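You operate a simulated robot arm through the tools that you are given. There is no shell and no other tool. Be economical: measure what you need, move in short steps, check, and stop when the job is done.

You run a simulated robot arm. Do the job below in one go: nothing can be reset, and whatever is moved stays where it is left.

JOB
Close the tun steam, fit the yellow cap and vent the pipe to zero.
Fine: the cap goes from the black stand on to the wheel's hub; open the vent knob till the gauge reads 0, then close it. Where these are worked on the way, their far stop is far enough and under half their travel is too little: vent knob.

It is judged by the outcome, as a careful person would: the job done as asked, and still so three seconds after it is handed in. It fails if anything else is knocked over, pushed out of place, dropped, spilled or broken. Lids that push on must go on centred and level and be pressed home; caps that screw on are set level and turned clockwise until they are tight.

ROBOT AND FRAMES
A 7-joint arm with a two-finger parallel gripper, fixed in place. Base frame: the origin is at the foot of the arm, x ahead of it, y to its left, z up. Units: m, degrees, N and s.
With the tool pointing down near the work surface it reaches from about 0.12 to 0.62 m from the base axis. Its first joint turns from -66.0 to 66.0 degrees. Payload 2.4 kg.
The TCP is the grasp point between the finger pads, 0.03 m short of the fingertips. In the tool frame z runs along the fingers and y along their closing line. The gripper opens to 0.094 m. The fingers are 0.028 m wide and 0.01 m thick; the gripper's body (0.05 by 0.096 m) begins 0.055 m behind the TCP.
Orientation is that of the tool frame in the base frame, as a unit quaternion [x, y, z, w]. With the fingers straight down and closing along the base's y, the tool's x points along the base's -x, its y along +y and its z along -z.

CONTROLS
- The arm moves only by the tool jog_arm. Its argument "deltas" is a list of rows, each a list of 7 numbers: the opening in per cent of the stroke, from 0 (shut) to 100 (fully open), then the shift along the tool's x, y, z in m, then the turn, a rotation vector about the tool's x, y, z in degrees. In form: [[hand, x, y, z, rx, ry, rz], ...]. A call has 1 to 8 rows; each row is the pose to reach, as a shift and turn from the pose commanded when the call began, along the tool's axes at that moment. Rows are played at 5 a second. More than 0.05 m and 8.6 degrees between two rows, or a gripper value outside its range, and nothing of the call is played. Where a pose cannot be reached the arm comes as near as it can. A force on the tool above 90 N (or 10 N above the force at the start of the call, whichever is more), or a blocked arm, ends the call early, and 0.2 s more pass. The fingers move at their own pace (about 0.153 m/s each) and stop on an object; they squeeze with about 27 N. The grip force told is the motor's: it shows also when the fingers shut on nothing. Time passes only in rows, and 0.2 s behind the last, so rows that repeat a pose let the fingers close. The reply holds the time, the measured pose of the TCP, the force on the tool along the base axes, the opening and the grip force, in the units named above and with some noise, with the torque about the TCP (base axes, N m) and any sound that the robot's microphone picked up.
- Cameras (640 x 400 px; columns grow to the right, rows downward): "scene" is fixed at [0.0249, 0.476, 1.4254]; the picture's right is [-0.81, -0.58, 0.00], its down [-0.43, 0.60, -0.67] and it looks along [0.39, -0.55, -0.74] (base axes); focal length 334 px, centre (320, 200). "wrist" rides on the gripper at [0.076, 0.014, -0.102] in the tool frame; the picture's right is [-0.18, 0.98, 0.00], its down [-0.75, -0.14, -0.64] and it looks along [-0.63, -0.12, 0.77] (tool axes); focal length 243 px, centre (320, 200). There is no depth. A picture from a camera that has moved, and an enlarged one, comes with that camera's place and axes in the base frame and with its lens.
- get_image(camera): a new picture of that camera. No time passes.
- enlarge(camera, box): a new picture of the part [left, top, right, bottom] of that camera's present view, enlarged. No time passes.
- hand_in(): hands the job in; it is judged then, once.

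Work in short steps. Places have to be worked out from the pictures, the camera data and where the tool is seen: move nearer, look again, correct. Check each grasp and each placing, and mend what went wrong. You have 120 turns and 84 pictures in all, those below and enlarged ones among them. Open the gripper and draw the arm clear of the work before you hand the job in, unless the task says otherwise; then end with one line.

The tools are called after "Request:" by a JSON object that holds its "op" and its "data". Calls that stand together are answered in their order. jog_arm: Moves the arm, as the interface text tells. Its arguments: {"type":"object","properties":{"deltas":{"type":"array","items":{"type":"array","items":{"type":"number"}}}},"required":["deltas"]} The other tools are called the same way: get_image (camera) takes a picture; enlarge (camera, box) takes an enlarged picture of a part of a camera's view; hand_in () hands the job in.

At the start:

```text
clock: 0.0
tool_pos: [0.4514, -0.123, 0.8698]
ee_rot: [0.0, 1.0, 0.001, 0.001]
ft_force: [0.0, -0.3, -0.7]
torque: [0.0, 0.0, -0.01]
opening: 0.0937
grip_force: 0.1
```

scene: 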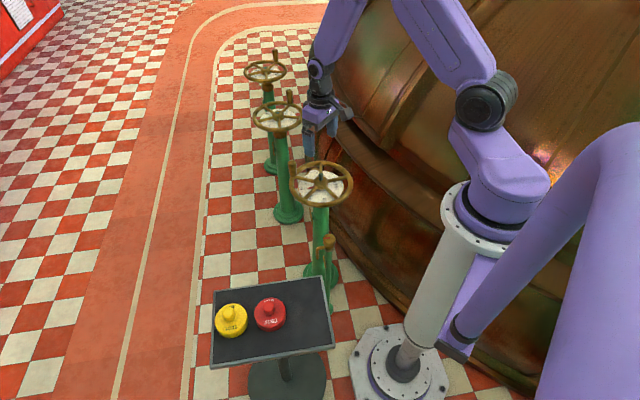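
wrist: 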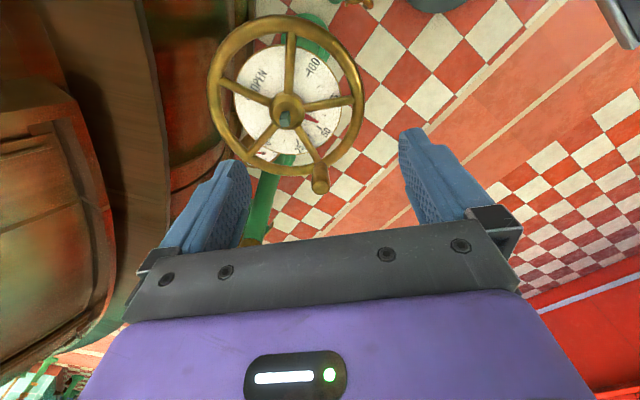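

I start by enlarging the view of the wheels and the stand to find labels.

Request:
{"op": "enlarge", "data": {"camera": "scene", "box": [230, 40, 370, 220]}}

Request:
{"op": "enlarge", "data": {"camera": "scene", "box": [200, 150, 380, 370]}}

Request:
{"op": "enlarge", "data": {"camera": "wrist", "box": [190, 0, 390, 200]}}

```text
2.22 times, centred on (300, 130) of scene
camera zoom: at [0.0249, 0.476, 1.4254], right [-0.81, -0.58, 0.0], down [-0.43, 0.6, -0.67], along [0.39, -0.55, -0.74], focal length 742 px, centre (364, 356)
```

zoom: 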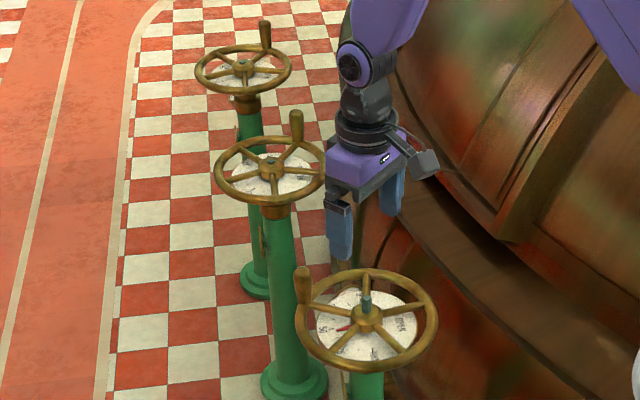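

```text
1.82 times, centred on (290, 260) of scene
camera zoom: at [0.0249, 0.476, 1.4254], right [-0.81, -0.58, 0.0], down [-0.43, 0.6, -0.67], along [0.39, -0.55, -0.74], focal length 607 px, centre (374, 91)
```

zoom: 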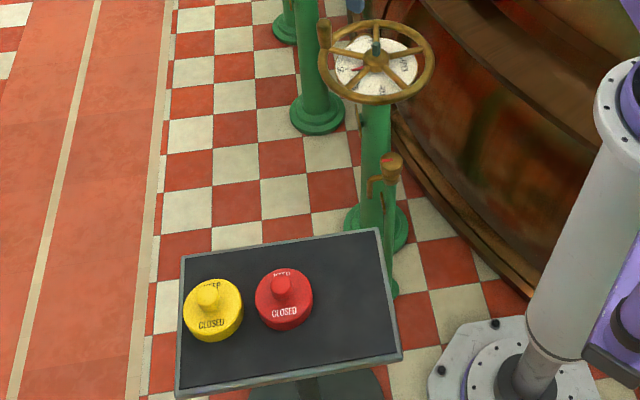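

```text
2.00 times, centred on (290, 100) of wrist
camera zoom: at [0.3757, -0.1093, 0.9716], right [0.18, 0.98, 0.0], down [0.75, -0.14, 0.64], along [0.63, -0.12, -0.77], focal length 485 px, centre (380, 400)
```

zoom: 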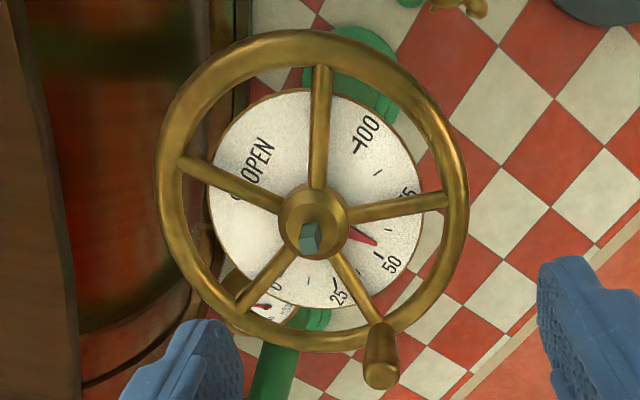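

The near wheel (hub around 0.48, -0.17, 0.65) seems to be the only one in reach. I pull back toward the base to look at its column, its labels and the vent.

Request:
{"op": "jog_arm", "data": {"deltas": [[100, 0.04, 0, 0.02, 0, 0, 0], [100, 0.08, 0, 0.04, 0, 0, 0], [100, 0.12, 0.01, 0.07, 0, 0, 0], [100, 0.16, 0.02, 0.1, 0, 0, 0], [100, 0.18, 0.02, 0.13, 0, 0, 0], [100, 0.18, 0.02, 0.15, 0, 0, 0]]}}

Request:
{"op": "get_image", "data": {"camera": "wrist"}}

Request:
{"op": "get_image", "data": {"camera": "scene"}}

```text
refused: row 3 steps farther than a row can; nothing moved
```

```text
78 pictures are left
camera wrist: at [0.3757, -0.1093, 0.9716], right [0.18, 0.98, 0.0], down [0.75, -0.14, 0.64], along [0.63, -0.12, -0.77], focal length 243 px, centre (320, 200)
```

wrist: 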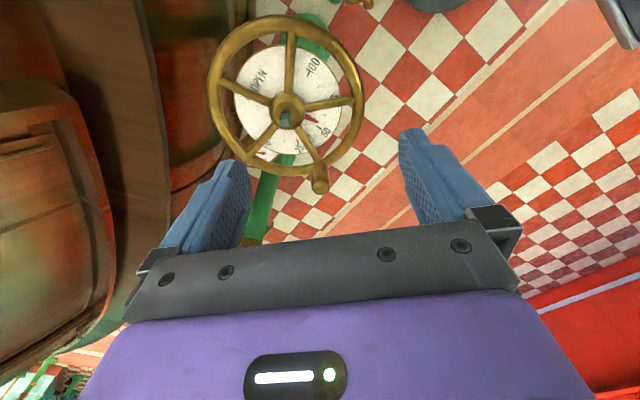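

```text
77 pictures are left
```

scene: 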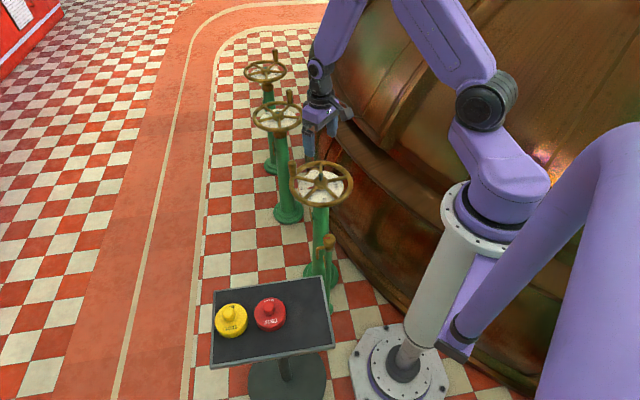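

A step was too long; I replay it with smaller steps.

Request:
{"op": "jog_arm", "data": {"deltas": [[100, 0.035, 0, 0.02, 0, 0, 0], [100, 0.07, 0, 0.04, 0, 0, 0], [100, 0.105, 0.005, 0.06, 0, 0, 0], [100, 0.14, 0.01, 0.08, 0, 0, 0], [100, 0.17, 0.015, 0.1, 0, 0, 0], [100, 0.18, 0.02, 0.12, 0, 0, 0]]}}

Request:
{"op": "get_image", "data": {"camera": "wrist"}}

```text
clock: 1.4
tool_pos: [0.271, -0.1027, 0.7497]
ee_rot: [0.0, 1.0, 0.0, 0.0]
ft_force: [-0.2, 0.0, 0.1]
torque: [-0.03, 0.0, 0.01]
opening: 0.0942
grip_force: 0.1
```

```text
76 pictures are left
camera wrist: at [0.1959, -0.0893, 0.852], right [0.18, 0.98, 0.0], down [0.75, -0.14, 0.64], along [0.63, -0.12, -0.77], focal length 243 px, centre (320, 200)
```

wrist: 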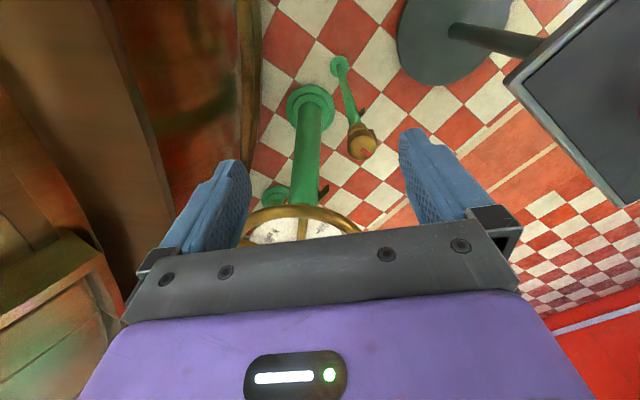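

The image is upside-down relative to "forward". I see the column and the side pipe with a brass knob (roughly 0.37, -0.06, 0.53); I enlarge these.

Request:
{"op": "enlarge", "data": {"camera": "wrist", "box": [240, 40, 440, 250]}}

Request:
{"op": "enlarge", "data": {"camera": "scene", "box": [270, 150, 370, 290]}}

```text
1.90 times, centred on (340, 145) of wrist
camera zoom: at [0.1959, -0.0893, 0.852], right [0.18, 0.98, 0.0], down [0.75, -0.14, 0.64], along [0.63, -0.12, -0.77], focal length 462 px, centre (282, 305)
```

zoom: 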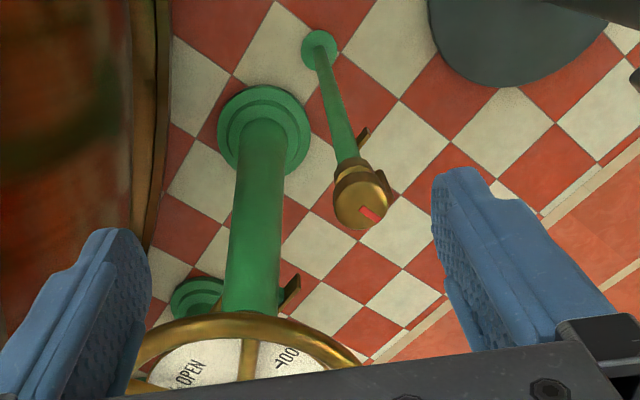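

```text
2.86 times, centred on (320, 220) of scene
camera zoom: at [0.0249, 0.476, 1.4254], right [-0.81, -0.58, 0.0], down [-0.43, 0.6, -0.67], along [0.39, -0.55, -0.74], focal length 954 px, centre (320, 143)
```

zoom: 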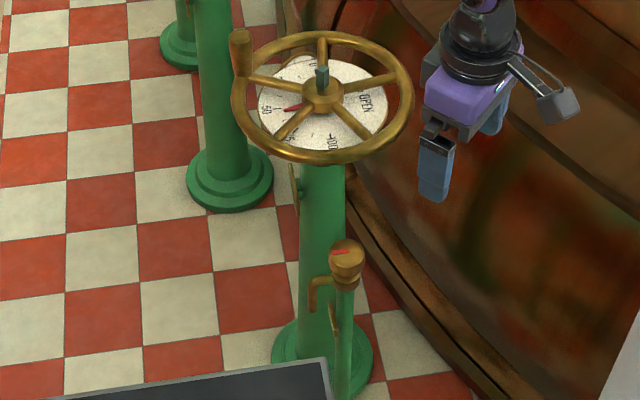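

The name plate and gauge must be seen from the +y side. I yaw the tool 90° and go around to about (0.5, 0.03, 0.8), well clear of the wheel.

Request:
{"op": "jog_arm", "data": {"deltas": [[100, 0, 0.03, -0.02, 0, 0, 8], [100, 0, 0.06, -0.04, 0, 0, 16], [100, 0, 0.09, -0.05, 0, 0, 24], [100, -0.03, 0.12, -0.05, 0, 0, 32], [100, -0.06, 0.13, -0.05, 0, 0, 40], [100, -0.1, 0.14, -0.05, 0, 0, 48], [100, -0.14, 0.14, -0.05, 0, 0, 56], [100, -0.18, 0.14, -0.05, 0, 0, 64]]}}

Request:
{"op": "jog_arm", "data": {"deltas": [[100, 0, 0, 0, 0, 0, 8], [100, 0, 0, 0, 0, 0, 16], [100, 0, 0, 0, 0, 0, 24]]}}

Request:
{"op": "get_image", "data": {"camera": "wrist"}}

```text
clock: 3.2
tool_pos: [0.4524, 0.0372, 0.7988]
ee_rot: [0.531, 0.847, 0.001, 0.0]
ft_force: [0.5, 0.2, -0.1]
torque: [-0.01, 0.0, 0.02]
opening: 0.0939
grip_force: 0.1
```

```text
clock: 4.0
tool_pos: [0.4508, 0.0367, 0.7992]
ee_rot: [0.695, 0.719, 0.0, 0.001]
ft_force: [0.1, -0.6, -0.6]
torque: [-0.03, 0.01, 0.0]
opening: 0.0942
grip_force: 0.2
```

```text
73 pictures are left
camera wrist: at [0.4635, 0.1128, 0.9014], right [0.99, -0.15, 0.0], down [-0.12, -0.76, 0.64], along [-0.1, -0.63, -0.77], focal length 243 px, centre (320, 200)
```

wrist: 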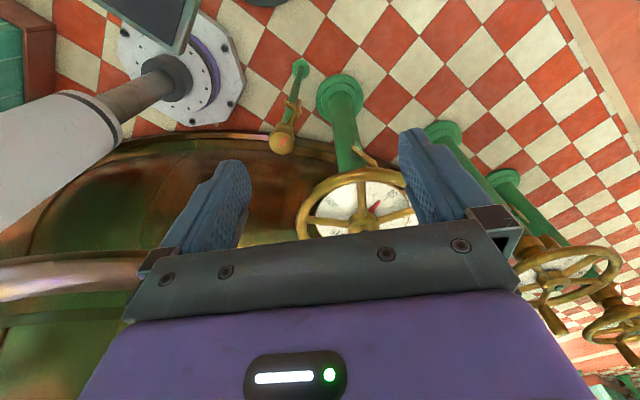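

Enlarging the wheel and column from this side.

Request:
{"op": "enlarge", "data": {"camera": "wrist", "box": [260, 50, 440, 240]}}

Request:
{"op": "enlarge", "data": {"camera": "wrist", "box": [410, 100, 640, 360]}}

```text
2.11 times, centred on (350, 145) of wrist
camera zoom: at [0.4635, 0.1128, 0.9014], right [0.99, -0.15, 0.0], down [-0.12, -0.76, 0.64], along [-0.1, -0.63, -0.77], focal length 511 px, centre (257, 316)
```

zoom: 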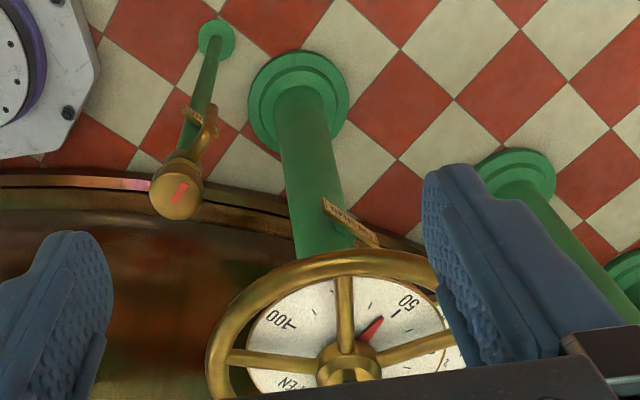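

```text
1.54 times, centred on (525, 230) of wrist
camera zoom: at [0.4635, 0.1128, 0.9014], right [0.99, -0.15, 0.0], down [-0.12, -0.76, 0.64], along [-0.1, -0.63, -0.77], focal length 373 px, centre (5, 154)
```

zoom: 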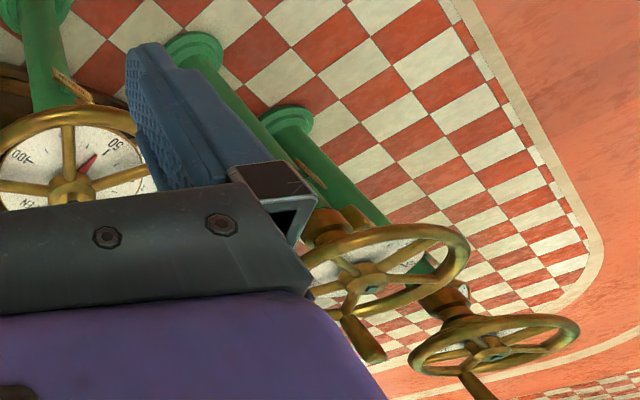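

The plate faces roughly +x+y, so I move further out in x, lower, and yaw a bit more.

Request:
{"op": "jog_arm", "data": {"deltas": [[100, 0.01, 0.03, 0.02, 0, 0, 7], [100, 0.02, 0.06, 0.04, 0, 0, 14], [100, 0.03, 0.09, 0.06, 0, 0, 21], [100, 0.04, 0.12, 0.08, 0, 0, 28], [100, 0.04, 0.13, 0.11, 0, 0, 35], [100, 0.04, 0.13, 0.14, 0, 0, 40]]}}

Request:
{"op": "get_image", "data": {"camera": "wrist"}}

```text
clock: 5.4
tool_pos: [0.579, 0.0807, 0.6601]
ee_rot: [0.899, 0.437, 0.0, 0.0]
ft_force: [-0.6, 1.3, -0.2]
torque: [0.0, 0.03, -0.01]
opening: 0.0939
grip_force: 0.0
```

```text
70 pictures are left
camera wrist: at [0.6383, 0.132, 0.7622], right [0.66, -0.75, 0.0], down [-0.58, -0.51, 0.64], along [-0.48, -0.42, -0.77], focal length 243 px, centre (320, 200)
```

wrist: 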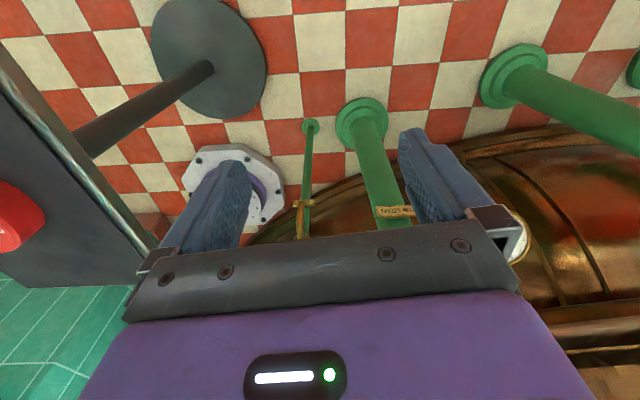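

Request:
{"op": "enlarge", "data": {"camera": "wrist", "box": [360, 190, 430, 240]}}

Request:
{"op": "enlarge", "data": {"camera": "wrist", "box": [270, 180, 340, 250]}}

Request:
{"op": "enlarge", "data": {"camera": "wrist", "box": [490, 190, 550, 270]}}

```text
8.00 times, centred on (395, 215) of wrist
camera zoom: at [0.6383, 0.132, 0.7622], right [0.66, -0.75, 0.0], down [-0.58, -0.51, 0.64], along [-0.48, -0.42, -0.77], focal length 1941 px, centre (-280, 80)
```

zoom: 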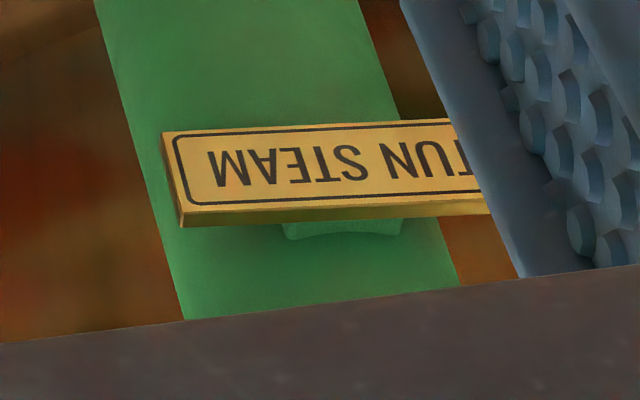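

```text
5.71 times, centred on (305, 215) of wrist
camera zoom: at [0.6383, 0.132, 0.7622], right [0.66, -0.75, 0.0], down [-0.58, -0.51, 0.64], along [-0.48, -0.42, -0.77], focal length 1386 px, centre (406, 114)
```

zoom: 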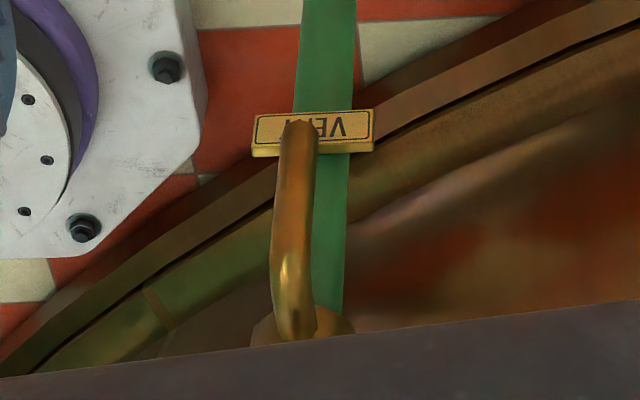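

```text
5.00 times, centred on (520, 230) of wrist
camera zoom: at [0.6383, 0.132, 0.7622], right [0.66, -0.75, 0.0], down [-0.58, -0.51, 0.64], along [-0.48, -0.42, -0.77], focal length 1213 px, centre (-680, 50)
```

zoom: 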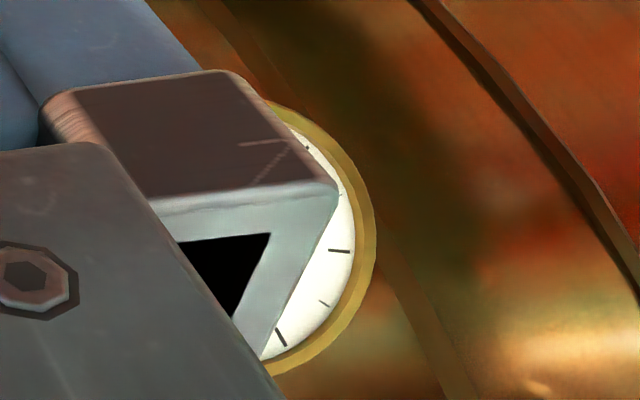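

"TUN STEAM" plate is confirmed on this column, "VENT" on the small pipe, and the gauge sits behind at about (0.63, -0.29, 0.5). I go up and back over the wheel while unwinding the yaw, to view the dial, handle and gauge.

Request:
{"op": "jog_arm", "data": {"deltas": [[100, 0, 0, -0.04, 0, 0, -8], [100, 0, 0, -0.08, 0, 0, -16], [100, 0, 0, -0.12, 0, 0, -24], [100, 0, 0, -0.16, 0, 0, -32], [100, -0.02, 0, -0.19, 0, 0, -40], [100, -0.06, 0.005, -0.2, 0, 0, -48], [100, -0.1, 0.01, -0.2, 0, 0, -56], [100, -0.14, 0.015, -0.2, 0, 0, -64]]}}

Request:
{"op": "jog_arm", "data": {"deltas": [[100, 0, 0, 0, 0, 0, -8], [100, 0, 0, 0, 0, 0, -16], [100, 0, 0, 0, 0, 0, -24], [100, 0, 0, 0, 0, 0, -32], [100, 0, 0, 0, 0, 0, -40], [100, 0, 0, 0, 0, 0, -48], [100, 0, 0, 0, 0, 0, -56], [100, 0, 0, 0, 0, 0, -64]]}}

Request:
{"op": "get_image", "data": {"camera": "wrist"}}

```text
clock: 7.2
tool_pos: [0.5051, -0.0387, 0.859]
ee_rot: [0.529, 0.849, 0.0, 0.0]
ft_force: [0.2, -0.9, -0.3]
torque: [0.01, -0.01, -0.01]
opening: 0.094
grip_force: 0.0
```

```text
clock: 9.0
tool_pos: [0.5054, -0.037, 0.8596]
ee_rot: [-0.001, 1.0, 0.0, 0.0]
ft_force: [0.5, 0.2, -0.4]
torque: [0.0, 0.0, -0.03]
opening: 0.0941
grip_force: 0.1
```

```text
66 pictures are left
camera wrist: at [0.4299, -0.0247, 0.9617], right [0.18, 0.98, 0.0], down [0.75, -0.14, 0.64], along [0.63, -0.12, -0.77], focal length 243 px, centre (320, 200)
```

wrist: 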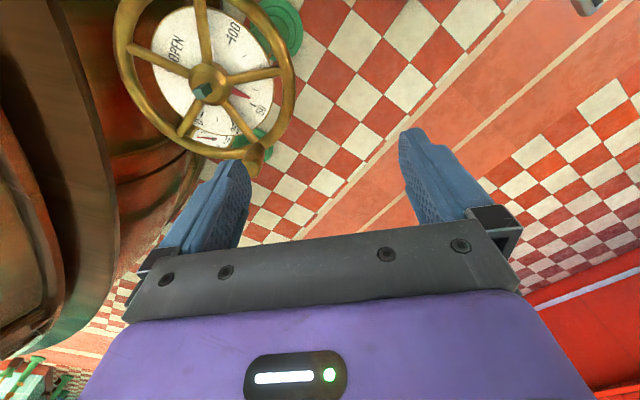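

Enlarging wheel, dial and gauge.

Request:
{"op": "enlarge", "data": {"camera": "wrist", "box": [110, 0, 310, 180]}}

```text
2.22 times, centred on (210, 90) of wrist
camera zoom: at [0.4299, -0.0247, 0.9617], right [0.18, 0.98, 0.0], down [0.75, -0.14, 0.64], along [0.63, -0.12, -0.77], focal length 539 px, centre (564, 444)
```

zoom: 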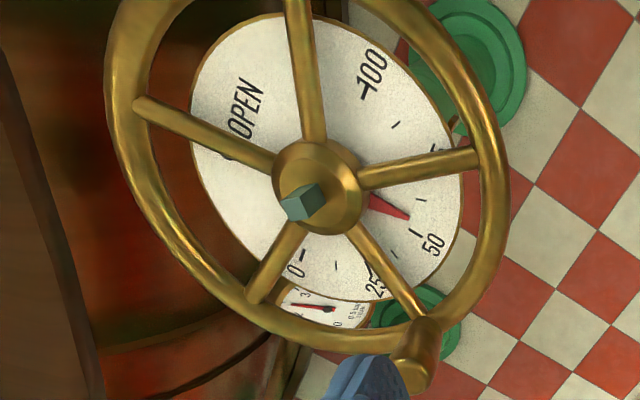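

Dial runs 0–100 with the pointer near 55, and 0 lies clockwise. Handle top is about (0.582, -0.148, 0.69), hub (0.485, -0.175). I move above the handle with the closing line tangential.

Request:
{"op": "jog_arm", "data": {"deltas": [[100, -0.02, -0.03, 0.02, 0, 0, -6], [100, -0.04, -0.06, 0.04, 0, 0, -12], [100, -0.06, -0.09, 0.06, 0, 0, -16], [100, -0.075, -0.111, 0.09, 0, 0, -16]]}}

Request:
{"op": "get_image", "data": {"camera": "wrist"}}

Request:
{"op": "enlarge", "data": {"camera": "scene", "box": [240, 60, 400, 260]}}

```text
clock: 10.0
tool_pos: [0.5814, -0.1496, 0.7704]
ee_rot: [-0.14, 0.99, 0.0, 0.0]
ft_force: [0.5, 0.0, 0.6]
torque: [-0.01, 0.01, 0.0]
opening: 0.0938
grip_force: 0.1
```

```text
64 pictures are left
camera wrist: at [0.5041, -0.1579, 0.8717], right [-0.1, 1.0, 0.0], down [0.76, 0.07, 0.64], along [0.64, 0.06, -0.77], focal length 243 px, centre (320, 200)
```

wrist: 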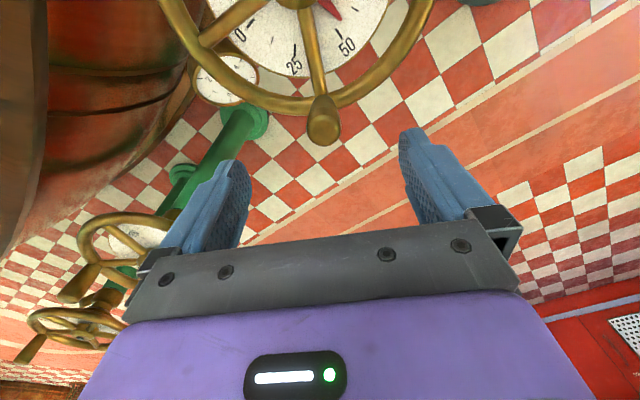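

```text
2.00 times, centred on (320, 160) of scene
camera zoom: at [0.0249, 0.476, 1.4254], right [-0.81, -0.58, 0.0], down [-0.43, 0.6, -0.67], along [0.39, -0.55, -0.74], focal length 668 px, centre (320, 280)
```

zoom: 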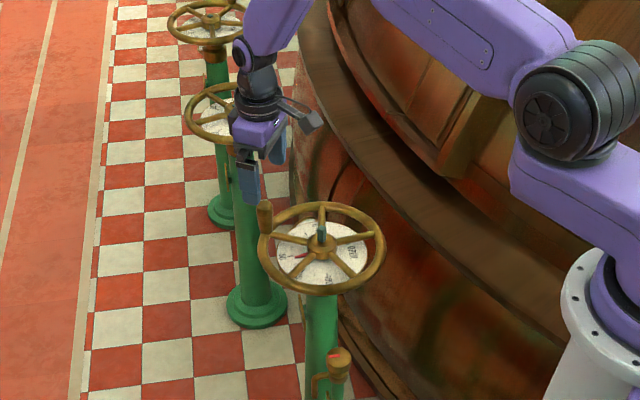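

The handle lies right under the TCP axis. I descend to about z 0.695 and check.

Request:
{"op": "enlarge", "data": {"camera": "wrist", "box": [180, 0, 420, 150]}}

Request:
{"op": "jog_arm", "data": {"deltas": [[100, 0, 0, 0.03, 0, 0, 0], [100, 0, 0, 0.055, 0, 0, 0], [100, 0, 0, 0.075, 0, 0, 0]]}}

Request:
{"op": "get_image", "data": {"camera": "wrist"}}

Request:
{"op": "enlarge", "data": {"camera": "scene", "box": [240, 90, 380, 220]}}

```text
2.67 times, centred on (300, 75) of wrist
camera zoom: at [0.5041, -0.1579, 0.8717], right [-0.1, 1.0, 0.0], down [0.76, 0.07, 0.64], along [0.64, 0.06, -0.77], focal length 647 px, centre (373, 533)
```

zoom: 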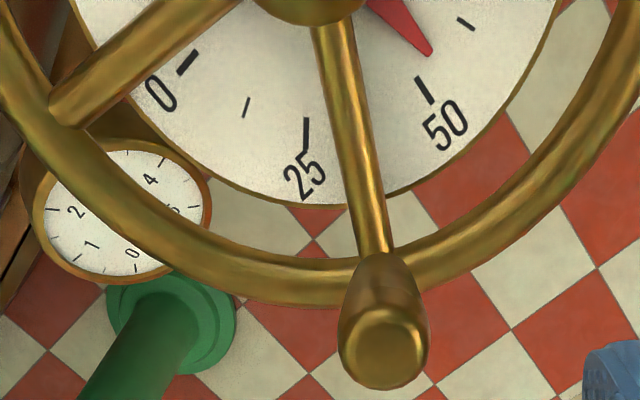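

```text
clock: 10.8
tool_pos: [0.5804, -0.1484, 0.6942]
ee_rot: [-0.139, 0.99, 0.0, 0.0]
ft_force: [-0.2, 0.5, -0.6]
torque: [0.0, -0.01, 0.04]
opening: 0.0937
grip_force: 0.0
```

```text
61 pictures are left
camera wrist: at [0.5035, -0.1572, 0.7961], right [-0.09, 1.0, 0.0], down [0.76, 0.07, 0.64], along [0.64, 0.06, -0.77], focal length 243 px, centre (320, 200)
```

wrist: 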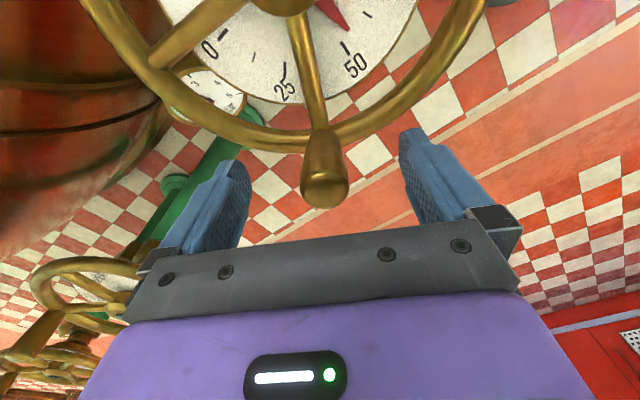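

```text
3.08 times, centred on (310, 155) of scene
camera zoom: at [0.0249, 0.476, 1.4254], right [-0.81, -0.58, 0.0], down [-0.43, 0.6, -0.67], along [0.39, -0.55, -0.74], focal length 1027 px, centre (351, 338)
```

zoom: 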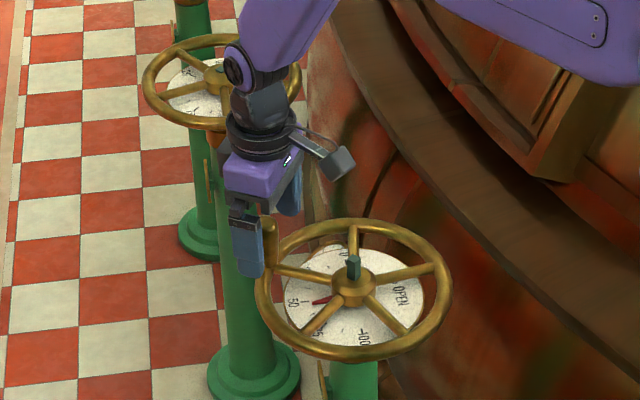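

Handle top is at TCP level, centred. I lower 20 mm and close on it.

Request:
{"op": "jog_arm", "data": {"deltas": [[100, 0, 0.001, 0.01, 0, 0, 0], [100, 0, 0.002, 0.02, 0, 0, 0], [0, 0, 0.002, 0.02, 0, 0, 0], [0, 0, 0.002, 0.02, 0, 0, 0], [0, 0, 0.002, 0.02, 0, 0, 0]]}}

Request:
{"op": "get_image", "data": {"camera": "wrist"}}

```text
clock: 12.0
tool_pos: [0.581, -0.1475, 0.6761]
ee_rot: [-0.139, 0.99, -0.001, 0.001]
ft_force: [7.1, 0.6, -4.5]
torque: [0.24, -0.18, 0.06]
opening: 0.0269
grip_force: 45.0
```

```text
59 pictures are left
camera wrist: at [0.504, -0.1545, 0.7765], right [-0.09, 1.0, 0.0], down [0.76, 0.07, 0.64], along [0.64, 0.06, -0.77], focal length 243 px, centre (320, 200)
```

wrist: 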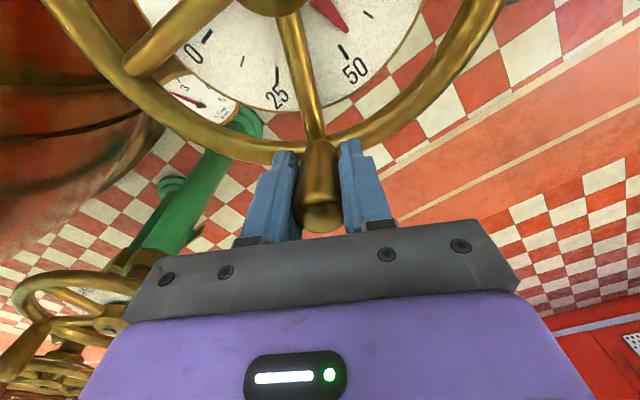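

Gripped firmly (27 mm). I turn the wheel clockwise about the hub by 20° first, R≈0.10 m.

Request:
{"op": "jog_arm", "data": {"deltas": [[0, 0.0004, -0.0087, 0, 0, 0, 5], [0, 0.0015, -0.0174, 0, 0, 0, 10], [0, 0.0034, -0.0259, 0, 0, 0, 15], [0, 0.006, -0.0342, 0, 0, 0, 20]]}}

Request:
{"op": "get_image", "data": {"camera": "wrist"}}

```text
clock: 13.0
tool_pos: [0.5855, -0.1818, 0.6744]
ee_rot: [0.036, 0.999, 0.0, 0.003]
ft_force: [22.8, 6.3, -14.3]
torque: [0.38, 0.09, -0.31]
opening: 0.0267
grip_force: 44.9
```

```text
58 pictures are left
camera wrist: at [0.5106, -0.1624, 0.7764], right [0.25, 0.97, 0.0], down [0.74, -0.19, 0.65], along [0.62, -0.16, -0.76], focal length 243 px, centre (320, 200)
```

wrist: 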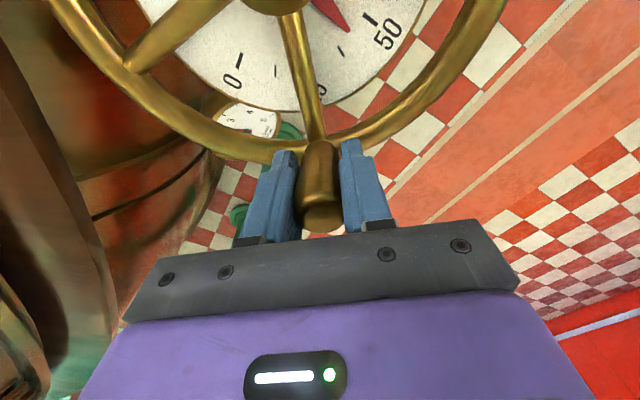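

The pointer turns 1:1 with the wheel (now about 42). I continue clockwise 36° with a slightly corrected circle.

Request:
{"op": "jog_arm", "data": {"deltas": [[0, -0.0007, -0.0105, 0.0005, 0, 0, 6], [0, 0.0007, -0.0208, 0.001, 0, 0, 12], [0, 0.0031, -0.031, 0.001, 0, 0, 18], [0, 0.0065, -0.0409, 0.001, 0, 0, 24], [0, 0.0111, -0.0503, 0.001, 0, 0, 30], [0, 0.0166, -0.0593, 0.001, 0, 0, 36]]}}

Request:
{"op": "get_image", "data": {"camera": "wrist"}}

Request:
{"op": "get_image", "data": {"camera": "scene"}}

```text
clock: 14.4
tool_pos: [0.563, -0.2402, 0.6751]
ee_rot: [0.342, 0.94, 0.001, 0.0]
ft_force: [-0.3, 4.6, 27.8]
torque: [0.07, 0.04, 0.1]
opening: 0.0268
grip_force: 44.9
```

```text
57 pictures are left
camera wrist: at [0.5142, -0.1803, 0.7767], right [0.77, 0.63, 0.0], down [0.49, -0.59, 0.64], along [0.41, -0.5, -0.77], focal length 243 px, centre (320, 200)
```

wrist: 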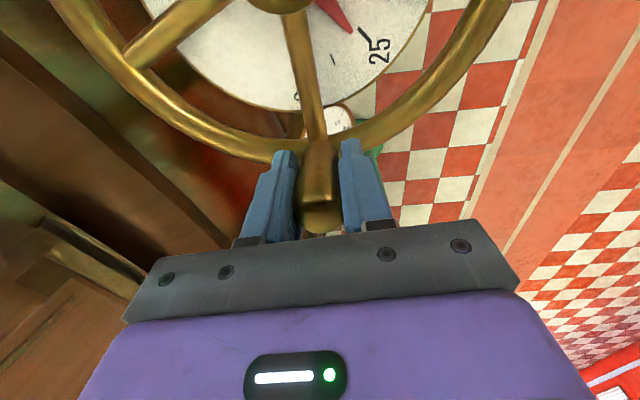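

```text
56 pictures are left
```

scene: 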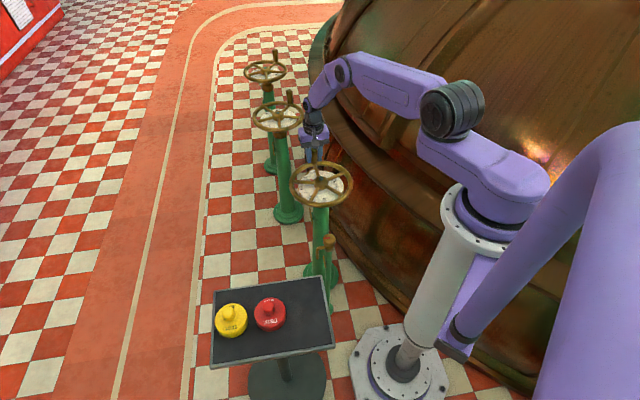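

Pointer now about 21 and forces are mild. I continue another 30°, easing up 1.5 mm.

Request:
{"op": "jog_arm", "data": {"deltas": [[0, 0.0003, -0.0105, -0.001, 0, 0, 6], [0, 0.0017, -0.0208, -0.0015, 0, 0, 12], [0, 0.0041, -0.031, -0.0015, 0, 0, 18], [0, 0.0075, -0.0409, -0.0015, 0, 0, 24], [0, 0.0121, -0.0503, -0.0015, 0, 0, 30]]}}

Request:
{"op": "get_image", "data": {"camera": "wrist"}}

```text
clock: 15.6
tool_pos: [0.5205, -0.2689, 0.6741]
ee_rot: [0.574, 0.819, 0.0, -0.003]
ft_force: [-0.4, 11.6, 11.1]
torque: [-0.19, -0.66, -0.03]
opening: 0.0267
grip_force: 45.1
```

```text
55 pictures are left
camera wrist: at [0.5088, -0.1932, 0.7766], right [0.99, 0.16, 0.0], down [0.13, -0.76, 0.64], along [0.1, -0.63, -0.77], focal length 243 px, centre (320, 200)
```

wrist: 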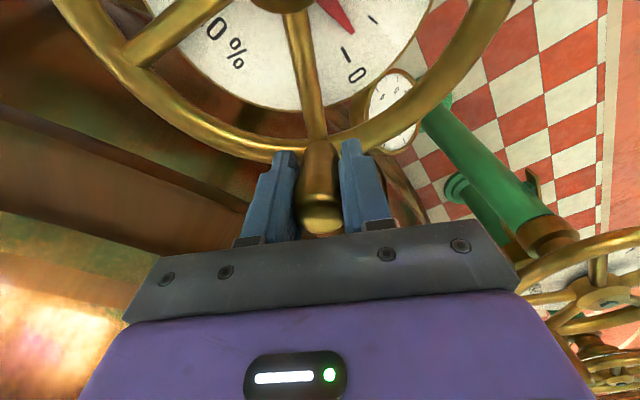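

Nearly closed. I continue in small steps to feel the stop.

Request:
{"op": "jog_arm", "data": {"deltas": [[0, 0, -0.0052, -0.001, 0, 0, 3], [0, 0.0003, -0.0105, -0.001, 0, 0, 6], [0, 0.0008, -0.0157, -0.001, 0, 0, 9], [0, 0.0017, -0.0208, -0.001, 0, 0, 12]]}}

Request:
{"op": "enlarge", "data": {"camera": "wrist", "box": [180, 0, 460, 180]}}

```text
clock: 16.6
tool_pos: [0.5025, -0.2736, 0.6752]
ee_rot: [0.655, 0.756, 0.0, 0.002]
ft_force: [22.4, 14.7, -25.9]
torque: [0.06, 0.36, 0.1]
opening: 0.0266
grip_force: 45.6
```

```text
2.22 times, centred on (320, 90) of wrist
camera zoom: at [0.5072, -0.1967, 0.7773], right [1.0, -0.04, 0.0], down [-0.03, -0.77, 0.64], along [-0.02, -0.64, -0.77], focal length 539 px, centre (320, 444)
```

zoom: 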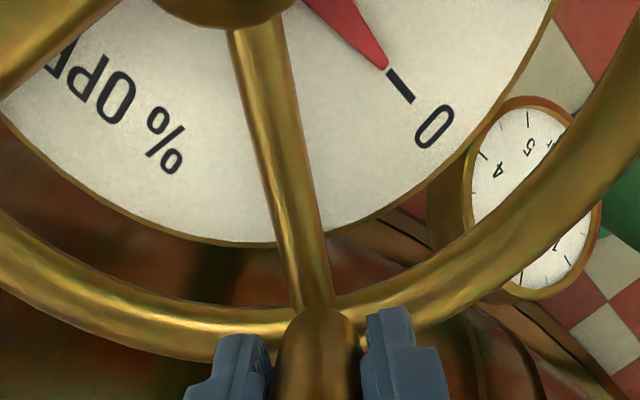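

Pointer reads about 0 and resistance has risen (22 N). I push a few degrees more to be sure of the stop.

Request:
{"op": "jog_arm", "data": {"deltas": [[0, 0, -0.003, -0.0005, 0, 0, 1.7], [0, 0.0002, -0.006, -0.0005, 0, 0, 3.4], [0, 0.0002, -0.006, -0.0005, 0, 0, 3.4]]}}

Request:
{"op": "enlarge", "data": {"camera": "wrist", "box": [180, 0, 460, 180]}}

```text
clock: 17.4
tool_pos: [0.5029, -0.276, 0.6792]
ee_rot: [0.675, 0.738, 0.001, 0.009]
ft_force: [47.9, 7.7, -16.4]
torque: [0.91, 0.91, 0.1]
opening: 0.0273
grip_force: 44.8
```

```text
2.22 times, centred on (320, 90) of wrist
camera zoom: at [0.51, -0.1969, 0.7797], right [1.0, -0.09, 0.01], down [-0.08, -0.76, 0.65], along [-0.05, -0.65, -0.76], focal length 539 px, centre (320, 444)
```

zoom: 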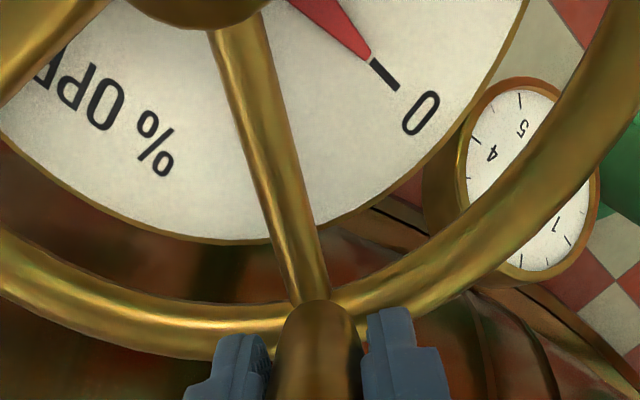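

The wheel is hard on its stop at 0. I relax the push, open and lift straight off.

Request:
{"op": "jog_arm", "data": {"deltas": [[0, 0, 0.003, 0, 0, 0, -1.7], [0, 0, 0.005, 0, 0, 0, -3], [60, 0, 0.005, 0, 0, 0, -3], [60, 0, 0.005, 0, 0, 0, -3], [60, 0, 0.005, -0.03, 0, 0, -3], [60, 0, 0.005, -0.07, 0, 0, -3], [60, 0, 0.005, -0.11, 0, 0, -3], [60, 0, 0.005, -0.15, 0, 0, -3]]}}

Request:
{"op": "get_image", "data": {"camera": "wrist"}}

```text
clock: 19.2
tool_pos: [0.4999, -0.2771, 0.8268]
ee_rot: [0.659, 0.752, 0.0, 0.0]
ft_force: [-0.5, -0.2, 0.1]
torque: [0.02, 0.0, 0.03]
opening: 0.0565
grip_force: 0.1
```

```text
52 pictures are left
camera wrist: at [0.5046, -0.1999, 0.9288], right [1.0, -0.05, 0.0], down [-0.04, -0.77, 0.64], along [-0.03, -0.64, -0.77], focal length 243 px, centre (320, 200)
```

wrist: 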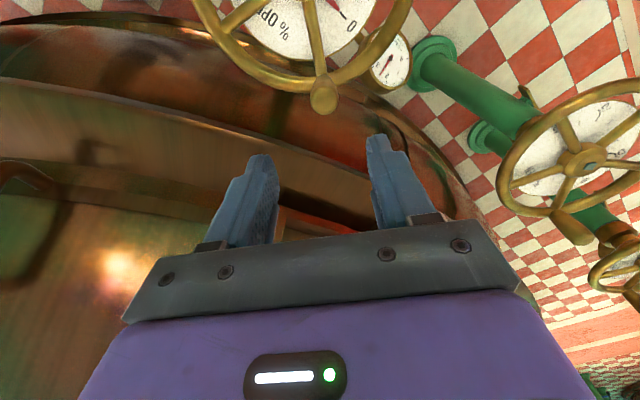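

Wheel reads 0 after release. I read the gauge, then travel to look at the caps on the stand.

Request:
{"op": "enlarge", "data": {"camera": "wrist", "box": [350, 20, 430, 110]}}

Request:
{"op": "jog_arm", "data": {"deltas": [[60, 0.041, -0.007, 0, 0, 0, -7], [60, 0.082, -0.014, 0, 0, 0, -14], [60, 0.123, -0.021, 0, 0, 0, -21], [60, 0.164, -0.028, 0, 0, 0, -28], [60, 0.205, -0.035, 0, 0, 0, -35], [60, 0.246, -0.043, 0, 0, 0, -41]]}}

Request:
{"op": "jog_arm", "data": {"deltas": [[60, 0.035, 0.022, 0, 0, 0, -7], [60, 0.071, 0.044, 0, 0, 0, -14], [60, 0.106, 0.066, 0, 0, 0, -21], [60, 0.142, 0.088, 0.02, 0, 0, -28], [60, 0.178, 0.11, 0.04, 0, 0, -35], [60, 0.213, 0.131, 0.06, 0, 0, -41]]}}

Request:
{"op": "get_image", "data": {"camera": "wrist"}}

```text
4.44 times, centred on (390, 65) of wrist
camera zoom: at [0.5046, -0.1999, 0.9288], right [1.0, -0.05, 0.0], down [-0.04, -0.77, 0.64], along [-0.03, -0.64, -0.77], focal length 1078 px, centre (9, 800)
```

zoom: 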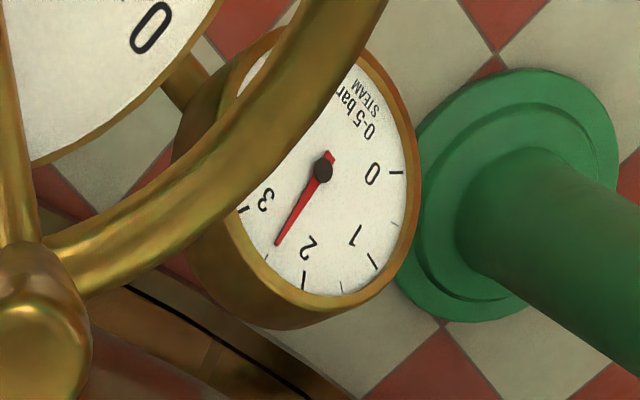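

```text
clock: 20.6
tool_pos: [0.4233, -0.0391, 0.8268]
ee_rot: [0.352, 0.936, 0.0, 0.0]
ft_force: [-0.3, 0.2, -0.6]
torque: [-0.01, 0.01, 0.03]
opening: 0.0562
grip_force: 0.0
```

```text
clock: 22.0
tool_pos: [0.3519, 0.202, 0.7667]
ee_rot: [0.003, 1.0, 0.001, 0.0]
ft_force: [-0.5, 0.1, 0.6]
torque: [0.0, 0.03, 0.0]
opening: 0.0562
grip_force: 0.0
```

```text
50 pictures are left
camera wrist: at [0.2759, 0.2163, 0.8683], right [0.19, 0.98, 0.0], down [0.75, -0.15, 0.64], along [0.63, -0.12, -0.77], focal length 243 px, centre (320, 200)
```

wrist: 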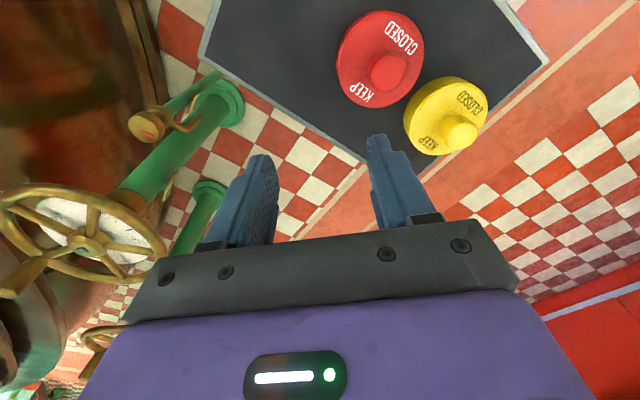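

Gauge reads 2.5 bar. The yellow cap's knob is at about (0.392, 0.325, 0.66). Enlarge to see its form.

Request:
{"op": "enlarge", "data": {"camera": "wrist", "box": [320, 0, 520, 170]}}

Request:
{"op": "enlarge", "data": {"camera": "scene", "box": [200, 280, 310, 360]}}

```text
2.35 times, centred on (420, 85) of wrist
camera zoom: at [0.2759, 0.2163, 0.8683], right [0.19, 0.98, 0.0], down [0.75, -0.15, 0.64], along [0.63, -0.12, -0.77], focal length 571 px, centre (85, 471)
```

zoom: 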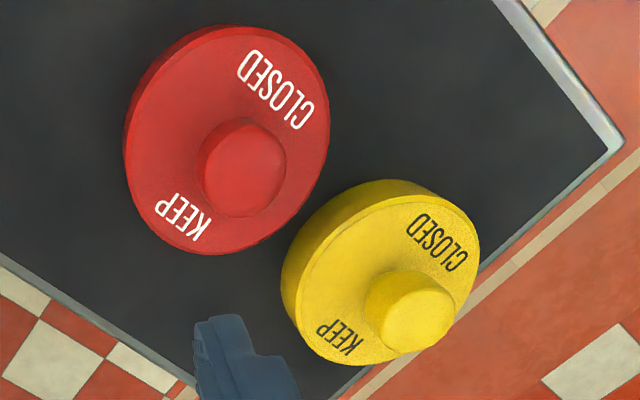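

```text
5.00 times, centred on (255, 320) of scene
camera zoom: at [0.0249, 0.476, 1.4254], right [-0.81, -0.58, 0.0], down [-0.43, 0.6, -0.67], along [0.39, -0.55, -0.74], focal length 1669 px, centre (645, -400)
```

zoom: 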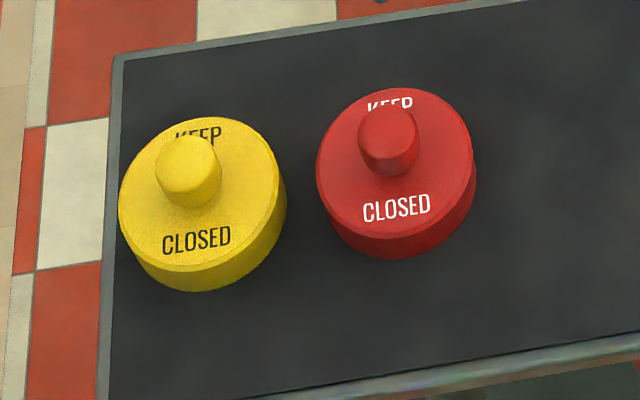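

Cap is a ~76 mm disc with a ~32 mm knob. I move above the knob and check alignment.

Request:
{"op": "jog_arm", "data": {"deltas": [[80, -0.013, 0.04, 0, 0, 0, 0], [80, -0.026, 0.08, 0, 0, 0, 0], [80, -0.04, 0.123, 0, 0, 0, 0], [80, -0.04, 0.123, 0.025, 0, 0, 0]]}}

Request:
{"op": "get_image", "data": {"camera": "wrist"}}

```text
clock: 23.0
tool_pos: [0.3913, 0.3237, 0.7411]
ee_rot: [0.003, 1.0, 0.0, 0.001]
ft_force: [-1.1, 0.7, 0.1]
torque: [-0.02, 0.0, 0.0]
opening: 0.0755
grip_force: 0.2
```

```text
47 pictures are left
camera wrist: at [0.3169, 0.3386, 0.8422], right [0.19, 0.98, 0.0], down [0.75, -0.15, 0.64], along [0.63, -0.12, -0.77], focal length 243 px, centre (320, 200)
```

wrist: 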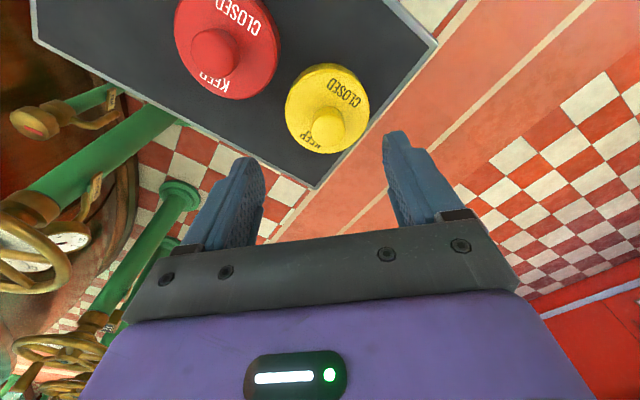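

Refined knob at about (0.398, 0.331), top z≈0.65. I correct 7 mm each way and descend to 0.70.

Request:
{"op": "jog_arm", "data": {"deltas": [[80, -0.0065, 0.007, 0.01, 0, 0, 0], [80, -0.0065, 0.007, 0.04, 0, 0, 0]]}}

Request:
{"op": "get_image", "data": {"camera": "wrist"}}

Request:
{"op": "enlarge", "data": {"camera": "scene", "box": [190, 250, 330, 360]}}

```text
clock: 23.6
tool_pos: [0.3989, 0.33, 0.7003]
ee_rot: [0.003, 1.0, 0.0, -0.001]
ft_force: [0.0, -0.5, -0.7]
torque: [0.01, 0.0, 0.02]
opening: 0.0753
grip_force: 0.0
```

```text
46 pictures are left
camera wrist: at [0.3242, 0.3451, 0.803], right [0.19, 0.98, 0.0], down [0.75, -0.15, 0.64], along [0.63, -0.12, -0.77], focal length 243 px, centre (320, 200)
```

wrist: 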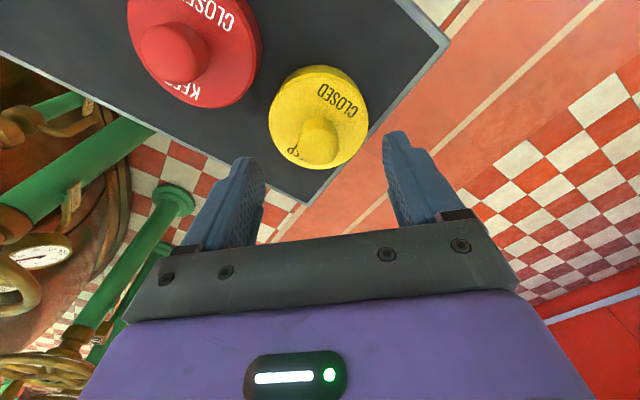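

```text
3.64 times, centred on (260, 305) of scene
camera zoom: at [0.0249, 0.476, 1.4254], right [-0.81, -0.58, 0.0], down [-0.43, 0.6, -0.67], along [0.39, -0.55, -0.74], focal length 1214 px, centre (538, -182)
```

zoom: 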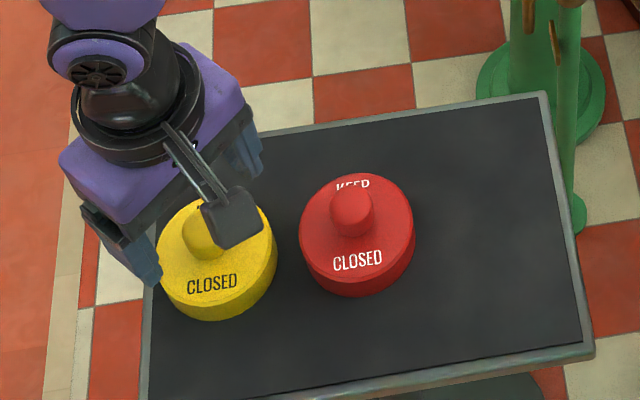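

Aligned. I descend 43 mm to bring the pads around the knob and look.

Request:
{"op": "jog_arm", "data": {"deltas": [[80, 0, 0, 0.02, 0, 0, 0], [80, 0, 0, 0.035, 0, 0, 0], [80, 0, 0, 0.043, 0, 0, 0]]}}

Request:
{"op": "enlarge", "data": {"camera": "wrist", "box": [180, 80, 460, 260]}}

```text
clock: 24.4
tool_pos: [0.3989, 0.3316, 0.6582]
ee_rot: [0.004, 1.0, 0.0, 0.0]
ft_force: [-1.1, 0.3, 0.4]
torque: [0.0, 0.02, -0.02]
opening: 0.0751
grip_force: 0.1
```

```text
2.22 times, centred on (320, 170) of wrist
camera zoom: at [0.3241, 0.3452, 0.7602], right [0.19, 0.98, 0.0], down [0.75, -0.15, 0.64], along [0.63, -0.12, -0.77], focal length 539 px, centre (320, 267)
```

zoom: 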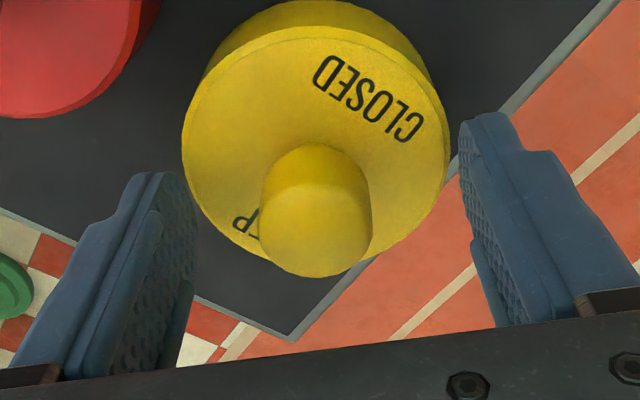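

Fingertips are about 5 mm above the disc and the knob is centred. I lower 2 mm, close, and lift a little.

Request:
{"op": "jog_arm", "data": {"deltas": [[80, 0, -0.001, 0.002, 0, 0, 0], [0, 0, -0.001, 0.002, 0, 0, 0], [0, 0, -0.001, 0.002, 0, 0, 0], [0, 0, -0.001, 0.002, 0, 0, 0]]}}

Request:
{"op": "jog_arm", "data": {"deltas": [[0, 0, 0, -0.02, 0, 0, 0], [0, 0, 0, -0.06, 0, 0, 0], [0, 0, 0, -0.1, 0, 0, 0], [0, 0, 0, -0.14, 0, 0, 0]]}}

Request:
{"op": "get_image", "data": {"camera": "wrist"}}

Request:
{"op": "enlarge", "data": {"camera": "scene", "box": [180, 220, 340, 370]}}

```text
clock: 25.4
tool_pos: [0.3978, 0.3299, 0.6569]
ee_rot: [0.004, 1.0, 0.0, 0.0]
ft_force: [1.1, -0.6, 1.8]
torque: [-0.12, 0.01, 0.01]
opening: 0.0279
grip_force: 27.1
```

```text
clock: 26.4
tool_pos: [0.3993, 0.3285, 0.7967]
ee_rot: [0.004, 1.0, 0.001, -0.001]
ft_force: [0.3, 0.1, -1.9]
torque: [-0.02, 0.01, 0.03]
opening: 0.0276
grip_force: 26.7
```

```text
43 pictures are left
camera wrist: at [0.3233, 0.3438, 0.8996], right [0.19, 0.98, 0.0], down [0.75, -0.15, 0.64], along [0.63, -0.12, -0.77], focal length 243 px, centre (320, 200)
```

wrist: 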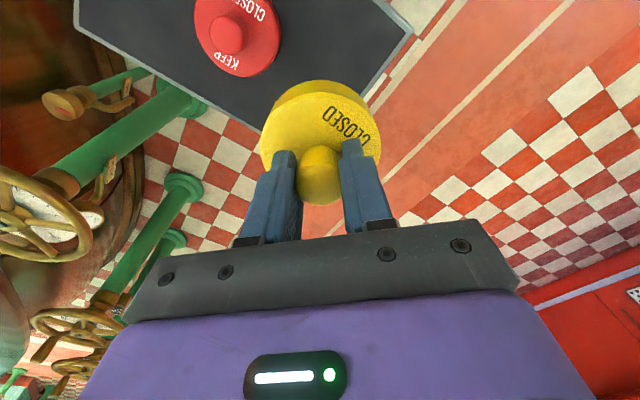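

```text
2.67 times, centred on (260, 295) of scene
camera zoom: at [0.0249, 0.476, 1.4254], right [-0.81, -0.58, 0.0], down [-0.43, 0.6, -0.67], along [0.39, -0.55, -0.74], focal length 890 px, centre (480, -53)
```

zoom: 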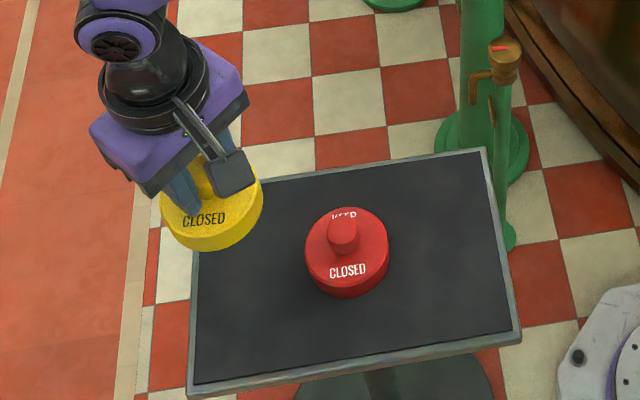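

Cap is held level, red cap undisturbed. I enlarge to measure the cap's centre relative to the TCP.

Request:
{"op": "enlarge", "data": {"camera": "wrist", "box": [230, 60, 410, 220]}}

```text
2.50 times, centred on (320, 140) of wrist
camera zoom: at [0.3233, 0.3438, 0.8996], right [0.19, 0.98, 0.0], down [0.75, -0.15, 0.64], along [0.63, -0.12, -0.77], focal length 606 px, centre (320, 350)
```

zoom: 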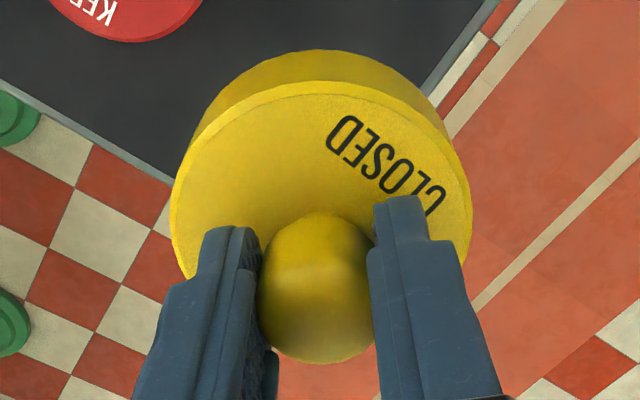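

Cap is centred on the TCP within about 1 mm. From the wheel's path the hub centre fits (0.489, -0.178); I carry the cap to (0.489, -0.10, 0.82) and view the hub beside it.

Request:
{"op": "jog_arm", "data": {"deltas": [[0, -0.01, -0.045, -0.01, 0, 0, 0], [0, -0.02, -0.09, -0.02, 0, 0, 0], [0, -0.03, -0.135, -0.02, 0, 0, 0], [0, -0.04, -0.18, -0.02, 0, 0, 0], [0, -0.05, -0.225, -0.02, 0, 0, 0], [0, -0.06, -0.27, -0.02, 0, 0, 0]]}}

Request:
{"op": "jog_arm", "data": {"deltas": [[0, -0.01, -0.045, 0, 0, 0, 0], [0, -0.02, -0.09, 0, 0, 0, 0], [0, -0.03, -0.135, 0, 0, 0, 0], [0, -0.03, -0.158, 0, 0, 0, 0]]}}

Request:
{"op": "get_image", "data": {"camera": "wrist"}}

```text
clock: 27.8
tool_pos: [0.4569, 0.059, 0.817]
ee_rot: [0.003, 1.0, -0.001, 0.0]
ft_force: [-0.5, -0.6, -1.0]
torque: [0.03, 0.04, 0.03]
opening: 0.0273
grip_force: 27.1
```

```text
clock: 28.8
tool_pos: [0.4855, -0.0998, 0.8167]
ee_rot: [0.003, 1.0, 0.0, 0.0]
ft_force: [0.0, -0.6, -1.8]
torque: [0.0, 0.0, -0.02]
opening: 0.0277
grip_force: 26.9
```

```text
40 pictures are left
camera wrist: at [0.4112, -0.0858, 0.9183], right [0.19, 0.98, 0.0], down [0.75, -0.15, 0.64], along [0.63, -0.12, -0.77], focal length 243 px, centre (320, 200)
```

wrist: 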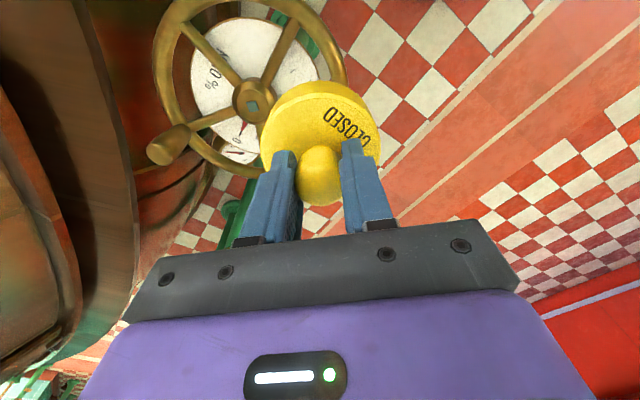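

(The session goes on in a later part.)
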